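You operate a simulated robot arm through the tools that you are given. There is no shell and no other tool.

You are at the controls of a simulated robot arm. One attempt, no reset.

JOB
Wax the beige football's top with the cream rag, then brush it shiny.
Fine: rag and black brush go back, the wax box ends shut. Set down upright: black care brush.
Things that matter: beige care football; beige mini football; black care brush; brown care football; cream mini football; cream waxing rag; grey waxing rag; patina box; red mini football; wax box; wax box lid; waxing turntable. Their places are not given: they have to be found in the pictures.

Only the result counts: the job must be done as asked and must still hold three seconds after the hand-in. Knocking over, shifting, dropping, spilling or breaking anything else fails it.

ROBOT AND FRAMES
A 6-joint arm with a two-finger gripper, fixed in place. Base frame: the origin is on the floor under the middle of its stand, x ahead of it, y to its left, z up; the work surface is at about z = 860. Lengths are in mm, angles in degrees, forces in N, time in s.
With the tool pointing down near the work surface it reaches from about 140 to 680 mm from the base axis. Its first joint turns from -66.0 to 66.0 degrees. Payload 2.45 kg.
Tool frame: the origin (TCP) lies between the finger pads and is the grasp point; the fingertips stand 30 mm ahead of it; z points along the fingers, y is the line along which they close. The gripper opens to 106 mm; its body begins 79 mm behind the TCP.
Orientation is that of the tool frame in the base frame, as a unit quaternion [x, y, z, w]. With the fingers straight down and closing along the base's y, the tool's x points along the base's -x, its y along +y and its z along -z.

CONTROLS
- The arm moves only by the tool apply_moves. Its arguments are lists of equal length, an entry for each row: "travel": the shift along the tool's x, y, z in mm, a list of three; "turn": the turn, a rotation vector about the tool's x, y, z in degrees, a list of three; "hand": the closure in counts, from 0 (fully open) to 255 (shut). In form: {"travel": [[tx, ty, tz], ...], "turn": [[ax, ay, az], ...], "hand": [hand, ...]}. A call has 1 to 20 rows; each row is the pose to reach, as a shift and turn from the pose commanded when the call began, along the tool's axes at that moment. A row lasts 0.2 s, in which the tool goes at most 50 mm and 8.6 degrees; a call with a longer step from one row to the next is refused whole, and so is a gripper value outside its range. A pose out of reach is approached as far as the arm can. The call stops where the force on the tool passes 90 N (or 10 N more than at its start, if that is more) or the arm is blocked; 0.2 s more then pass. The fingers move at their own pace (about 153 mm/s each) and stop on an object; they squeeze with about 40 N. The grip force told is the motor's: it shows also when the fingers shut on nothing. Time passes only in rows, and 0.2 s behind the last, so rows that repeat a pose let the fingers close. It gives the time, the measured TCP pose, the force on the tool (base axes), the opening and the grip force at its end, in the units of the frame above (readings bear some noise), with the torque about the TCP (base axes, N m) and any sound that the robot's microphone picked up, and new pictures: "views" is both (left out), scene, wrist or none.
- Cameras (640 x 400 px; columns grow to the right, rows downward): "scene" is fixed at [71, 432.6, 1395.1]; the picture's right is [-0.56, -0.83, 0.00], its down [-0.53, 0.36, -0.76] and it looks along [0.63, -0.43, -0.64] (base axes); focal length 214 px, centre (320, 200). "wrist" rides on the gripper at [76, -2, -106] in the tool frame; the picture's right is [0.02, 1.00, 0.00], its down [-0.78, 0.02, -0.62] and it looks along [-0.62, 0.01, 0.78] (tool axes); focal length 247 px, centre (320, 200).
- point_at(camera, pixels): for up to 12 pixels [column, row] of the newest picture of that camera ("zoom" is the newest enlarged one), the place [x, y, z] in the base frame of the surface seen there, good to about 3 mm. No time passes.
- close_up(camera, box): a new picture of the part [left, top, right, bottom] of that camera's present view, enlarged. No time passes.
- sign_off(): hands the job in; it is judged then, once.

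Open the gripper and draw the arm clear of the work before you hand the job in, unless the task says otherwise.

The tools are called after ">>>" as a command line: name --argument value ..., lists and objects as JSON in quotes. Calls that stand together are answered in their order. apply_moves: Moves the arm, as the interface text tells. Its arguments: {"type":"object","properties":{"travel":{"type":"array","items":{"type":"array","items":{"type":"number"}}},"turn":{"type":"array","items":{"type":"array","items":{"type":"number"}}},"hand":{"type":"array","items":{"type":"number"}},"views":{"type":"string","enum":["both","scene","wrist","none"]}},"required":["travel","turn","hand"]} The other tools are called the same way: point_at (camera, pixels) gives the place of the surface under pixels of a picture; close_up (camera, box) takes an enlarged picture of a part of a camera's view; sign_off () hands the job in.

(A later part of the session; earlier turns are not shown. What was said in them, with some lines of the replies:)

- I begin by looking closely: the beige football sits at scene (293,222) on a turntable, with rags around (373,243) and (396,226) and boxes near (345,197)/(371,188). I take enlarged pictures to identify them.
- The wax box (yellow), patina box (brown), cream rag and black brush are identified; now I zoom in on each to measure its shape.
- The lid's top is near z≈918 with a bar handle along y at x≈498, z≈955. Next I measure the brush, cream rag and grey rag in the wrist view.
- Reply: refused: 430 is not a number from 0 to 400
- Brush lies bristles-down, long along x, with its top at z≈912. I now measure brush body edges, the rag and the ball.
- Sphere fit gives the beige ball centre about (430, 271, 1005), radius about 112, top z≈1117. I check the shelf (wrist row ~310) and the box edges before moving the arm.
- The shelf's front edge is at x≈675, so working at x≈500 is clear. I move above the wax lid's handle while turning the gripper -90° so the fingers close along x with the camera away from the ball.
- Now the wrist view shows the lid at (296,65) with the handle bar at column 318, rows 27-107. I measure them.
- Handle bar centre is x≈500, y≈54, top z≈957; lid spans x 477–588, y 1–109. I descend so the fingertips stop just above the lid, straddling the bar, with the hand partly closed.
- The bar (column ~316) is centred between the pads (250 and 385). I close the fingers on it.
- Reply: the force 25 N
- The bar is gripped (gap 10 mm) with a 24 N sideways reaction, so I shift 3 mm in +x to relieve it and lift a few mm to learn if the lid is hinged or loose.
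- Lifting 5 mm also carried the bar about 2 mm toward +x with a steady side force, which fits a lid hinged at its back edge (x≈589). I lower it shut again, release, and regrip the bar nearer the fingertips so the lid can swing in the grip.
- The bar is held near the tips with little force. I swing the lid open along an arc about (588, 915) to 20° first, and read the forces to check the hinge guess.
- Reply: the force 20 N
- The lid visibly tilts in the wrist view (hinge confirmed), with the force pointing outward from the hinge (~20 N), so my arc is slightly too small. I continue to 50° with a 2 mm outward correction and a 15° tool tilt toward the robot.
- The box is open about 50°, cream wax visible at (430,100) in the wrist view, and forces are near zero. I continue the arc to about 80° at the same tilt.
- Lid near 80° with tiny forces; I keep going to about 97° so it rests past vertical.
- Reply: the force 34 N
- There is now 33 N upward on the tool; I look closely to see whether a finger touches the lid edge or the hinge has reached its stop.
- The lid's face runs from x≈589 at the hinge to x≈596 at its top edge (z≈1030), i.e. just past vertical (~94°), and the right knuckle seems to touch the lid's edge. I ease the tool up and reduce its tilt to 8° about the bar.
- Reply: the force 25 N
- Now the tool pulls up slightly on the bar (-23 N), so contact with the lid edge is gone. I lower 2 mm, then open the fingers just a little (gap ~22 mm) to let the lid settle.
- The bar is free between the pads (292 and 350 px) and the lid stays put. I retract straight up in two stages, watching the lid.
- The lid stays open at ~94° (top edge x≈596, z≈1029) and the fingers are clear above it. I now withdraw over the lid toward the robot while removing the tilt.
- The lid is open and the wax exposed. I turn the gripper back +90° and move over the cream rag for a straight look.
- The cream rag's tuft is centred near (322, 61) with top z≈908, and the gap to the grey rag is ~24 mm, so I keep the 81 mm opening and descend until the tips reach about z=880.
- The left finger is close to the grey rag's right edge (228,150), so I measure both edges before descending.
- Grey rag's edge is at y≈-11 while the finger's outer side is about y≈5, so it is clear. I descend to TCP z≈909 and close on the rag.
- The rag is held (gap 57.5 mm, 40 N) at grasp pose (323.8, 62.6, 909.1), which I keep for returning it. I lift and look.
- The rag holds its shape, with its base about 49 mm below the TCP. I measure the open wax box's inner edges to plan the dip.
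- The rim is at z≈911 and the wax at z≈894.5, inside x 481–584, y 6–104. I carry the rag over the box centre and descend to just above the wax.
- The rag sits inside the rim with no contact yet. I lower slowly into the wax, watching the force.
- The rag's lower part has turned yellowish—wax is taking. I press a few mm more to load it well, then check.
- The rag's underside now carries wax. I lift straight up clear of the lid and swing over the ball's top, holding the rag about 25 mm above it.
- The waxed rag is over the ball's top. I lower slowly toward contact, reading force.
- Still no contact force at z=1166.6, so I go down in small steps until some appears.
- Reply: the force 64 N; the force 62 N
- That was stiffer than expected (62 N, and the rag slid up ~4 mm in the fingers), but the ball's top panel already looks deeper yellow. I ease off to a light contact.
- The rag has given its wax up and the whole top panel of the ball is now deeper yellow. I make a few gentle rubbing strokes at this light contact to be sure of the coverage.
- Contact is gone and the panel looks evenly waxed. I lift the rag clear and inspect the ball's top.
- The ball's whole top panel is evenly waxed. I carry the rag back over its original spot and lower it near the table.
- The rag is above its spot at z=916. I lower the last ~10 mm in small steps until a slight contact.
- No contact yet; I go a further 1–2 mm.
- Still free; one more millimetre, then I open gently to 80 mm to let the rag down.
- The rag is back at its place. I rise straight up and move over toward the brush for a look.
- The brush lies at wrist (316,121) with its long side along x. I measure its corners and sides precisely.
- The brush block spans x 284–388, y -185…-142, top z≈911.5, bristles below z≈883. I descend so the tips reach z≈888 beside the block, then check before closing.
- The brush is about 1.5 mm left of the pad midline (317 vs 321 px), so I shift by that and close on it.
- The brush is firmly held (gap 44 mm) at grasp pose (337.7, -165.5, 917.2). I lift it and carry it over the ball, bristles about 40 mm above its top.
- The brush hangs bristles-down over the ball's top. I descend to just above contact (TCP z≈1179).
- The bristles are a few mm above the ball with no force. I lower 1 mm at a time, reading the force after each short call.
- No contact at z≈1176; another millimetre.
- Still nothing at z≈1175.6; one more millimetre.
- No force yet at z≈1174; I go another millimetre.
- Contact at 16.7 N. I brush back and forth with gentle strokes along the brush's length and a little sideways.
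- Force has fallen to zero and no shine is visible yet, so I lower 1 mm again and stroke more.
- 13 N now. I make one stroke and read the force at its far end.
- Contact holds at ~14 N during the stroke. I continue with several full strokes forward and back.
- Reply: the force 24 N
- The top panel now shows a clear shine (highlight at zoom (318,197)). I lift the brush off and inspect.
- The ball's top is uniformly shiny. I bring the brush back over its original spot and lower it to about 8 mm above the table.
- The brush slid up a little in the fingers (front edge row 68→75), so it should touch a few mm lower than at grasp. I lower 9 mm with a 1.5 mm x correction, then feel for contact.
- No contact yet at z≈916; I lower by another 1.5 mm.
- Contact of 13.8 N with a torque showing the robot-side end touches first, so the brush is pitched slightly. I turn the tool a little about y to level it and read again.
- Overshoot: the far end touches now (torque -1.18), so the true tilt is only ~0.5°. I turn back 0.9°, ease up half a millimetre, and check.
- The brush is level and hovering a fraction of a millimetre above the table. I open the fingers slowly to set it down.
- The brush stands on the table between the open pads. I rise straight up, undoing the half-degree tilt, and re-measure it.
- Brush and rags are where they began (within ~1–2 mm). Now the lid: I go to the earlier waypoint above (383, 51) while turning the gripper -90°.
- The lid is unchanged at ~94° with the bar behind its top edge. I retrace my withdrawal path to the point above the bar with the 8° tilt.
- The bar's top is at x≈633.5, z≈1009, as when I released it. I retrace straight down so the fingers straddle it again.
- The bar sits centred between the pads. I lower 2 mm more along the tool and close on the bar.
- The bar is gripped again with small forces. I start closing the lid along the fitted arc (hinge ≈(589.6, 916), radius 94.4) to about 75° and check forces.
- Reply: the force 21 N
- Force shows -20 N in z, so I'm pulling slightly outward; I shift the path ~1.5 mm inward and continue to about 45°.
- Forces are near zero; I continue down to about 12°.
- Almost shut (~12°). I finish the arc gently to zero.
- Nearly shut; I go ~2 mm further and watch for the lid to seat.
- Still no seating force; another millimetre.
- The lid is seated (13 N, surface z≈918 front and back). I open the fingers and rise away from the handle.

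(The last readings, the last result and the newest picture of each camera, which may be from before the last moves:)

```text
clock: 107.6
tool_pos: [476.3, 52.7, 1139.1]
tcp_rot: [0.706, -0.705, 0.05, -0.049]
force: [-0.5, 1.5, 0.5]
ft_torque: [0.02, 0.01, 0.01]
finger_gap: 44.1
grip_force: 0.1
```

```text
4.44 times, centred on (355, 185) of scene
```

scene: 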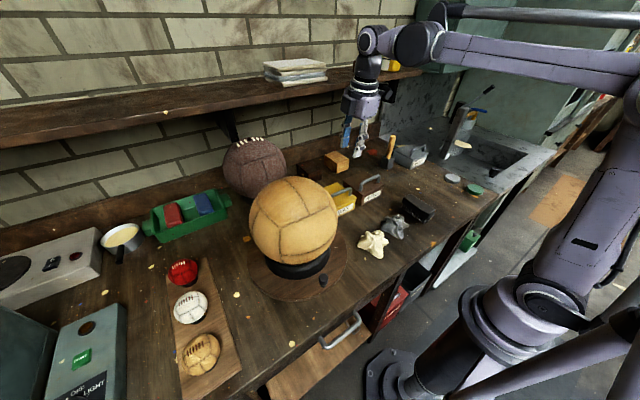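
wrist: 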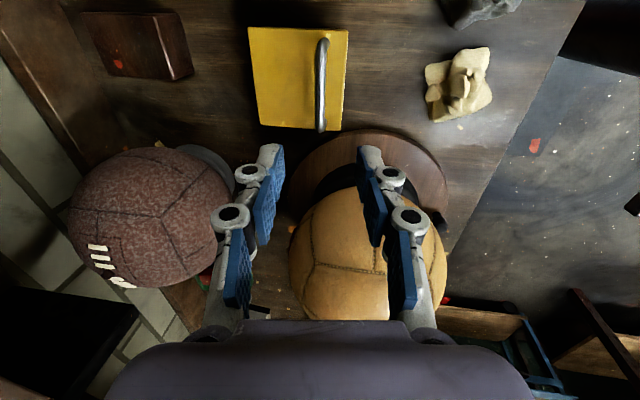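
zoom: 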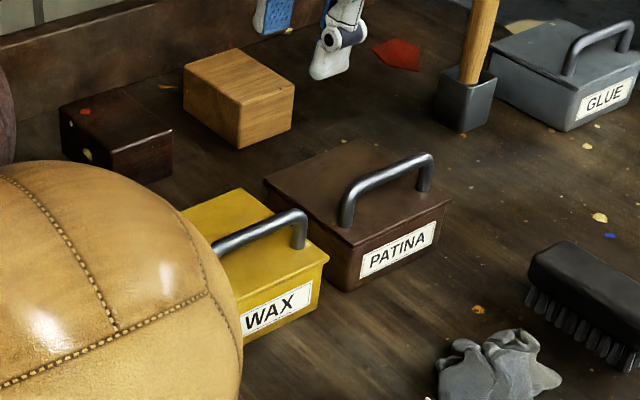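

The lid is shut flat. I withdraw the arm up and back toward its start position, fully opening the gripper.

>>> apply_moves --travel '[[0, 18, -28], [0, 36, -56], [0, 54, -84], [0, 72, -112], [0, 90, -140], [0, 107.8, -166.6], [0, 107.8, -166.6]]' --turn '[[0, 0, 0], [-1.5, 0, 0], [-3, 0, 0], [-5, 0, 0], [-6.5, 0, 0], [-8, 0, 0], [-8, 0, 0]]' --hand '[100, 50, 0, 0, 0, 0, 0]' --views "none"

>>> apply_moves --travel '[[5, 1, -5], [10, 2, -10], [15, 3, -15], [20, 4, -20], [25, 5, -25], [30, 6, -30], [35, 7, -35], [40, 8, -40], [45, 8, -45], [50, 8, -50], [55, 8, -55], [60, 8, -60], [60, 8, -60]]' --turn '[[0, 0, 7.5], [0, 0, 15], [0, 0, 22.5], [0, 0, 30], [0, 0, 37.5], [0, 0, 45], [0, 0, 52.5], [0, 0, 60], [0, 0, 67.5], [0, 0, 75], [0, 0, 82.5], [0, 0, 90], [0, 0, 90]]' --hand '[0, 0, 0, 0, 0, 0, 0, 0, 0, 0, 0, 0, 0]'

>>> close_up --camera "scene" --box '[210, 130, 370, 310]'

>>> close_up --camera "wrist" --box '[210, 0, 390, 112]'

>>> close_up --camera "scene" --box '[350, 190, 446, 265]'

```text
clock: 109.2
tool_pos: [345.4, 52.8, 1289.3]
tcp_rot: [0.707, -0.707, 0.001, 0.0]
force: [-0.3, 0.2, -0.7]
ft_torque: [0.0, -0.01, 0.0]
finger_gap: 106.1
grip_force: 0.1
```

```text
clock: 112.0
tool_pos: [338.1, -10.8, 1350.1]
tcp_rot: [0.0, 1.0, 0.0, 0.0]
force: [-0.2, 0.0, -0.6]
ft_torque: [0.03, 0.01, -0.02]
finger_gap: 106.1
grip_force: 0.0
```

scene: 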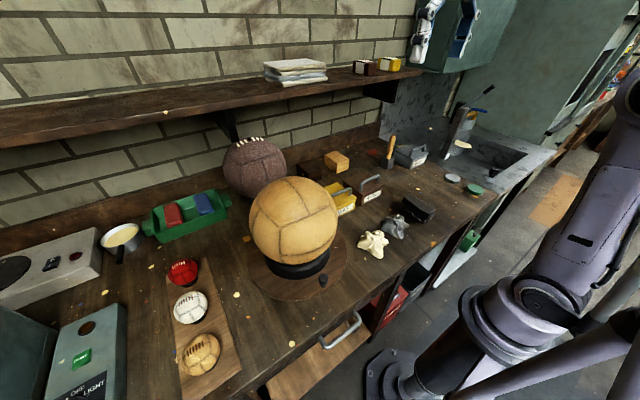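
wrist: 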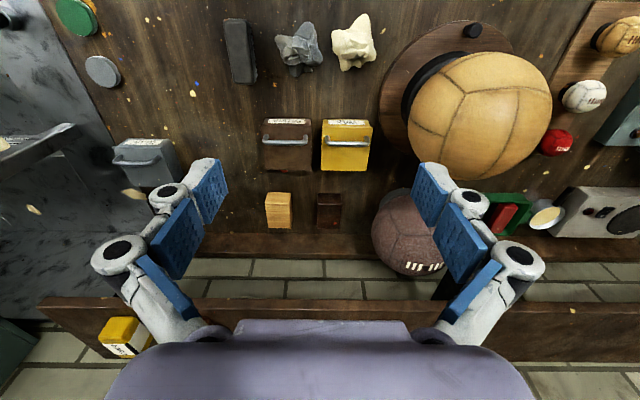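

```text
2.22 times, centred on (290, 220) of scene
```

zoom: 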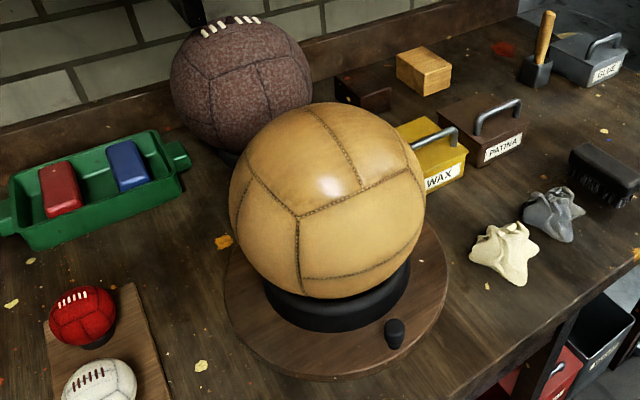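

```text
3.56 times, centred on (300, 56) of wrist
```

zoom: 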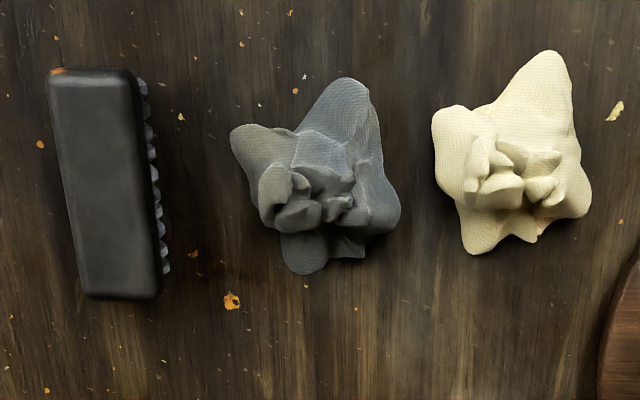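

```text
5.33 times, centred on (398, 228) of scene
```

zoom: 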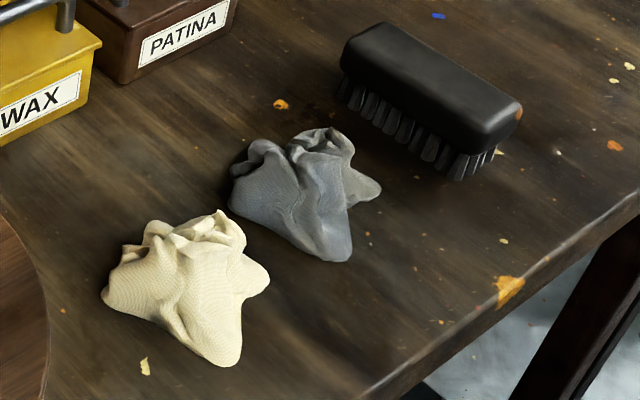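

Compared with the starting pictures, the rags, brush, boxes and balls are all in their places. The wax lid is shut, the brush stands on its bristles, and the beige ball's top shines (highlight near zoom (330,187)). The arm is clear with the gripper open, so I hand the job in.

>>> sign_off

```text
The job is handed in.
```

I waxed the beige football's top with the cream rag, brushed it shiny, and handed the job in. I haven't seen a verdict on it.

- **Football:** the whole top panel took the wax evenly, and after brushing it shows clear highlights. The ball's seams sit where they did at the start, so it doesn't appear to have turned or moved.
- **Cream rag:** it is back in its spot, with its folds slightly reshaped from being gripped. At first contact I pressed it onto the ball harder than intended, about 62 N. The rag slid up about 4 mm in the fingers, and I saw no damage.
- **Black brush:** it is back in place, upright on its bristles, within about 3 mm of where it started.
- **Wax box:** the lid is hinged, so I swung it open and later closed it by the handle. It is seated flat.

Nothing else looks moved compared with the starting pictures. The arm is back near its starting position with the gripper open.
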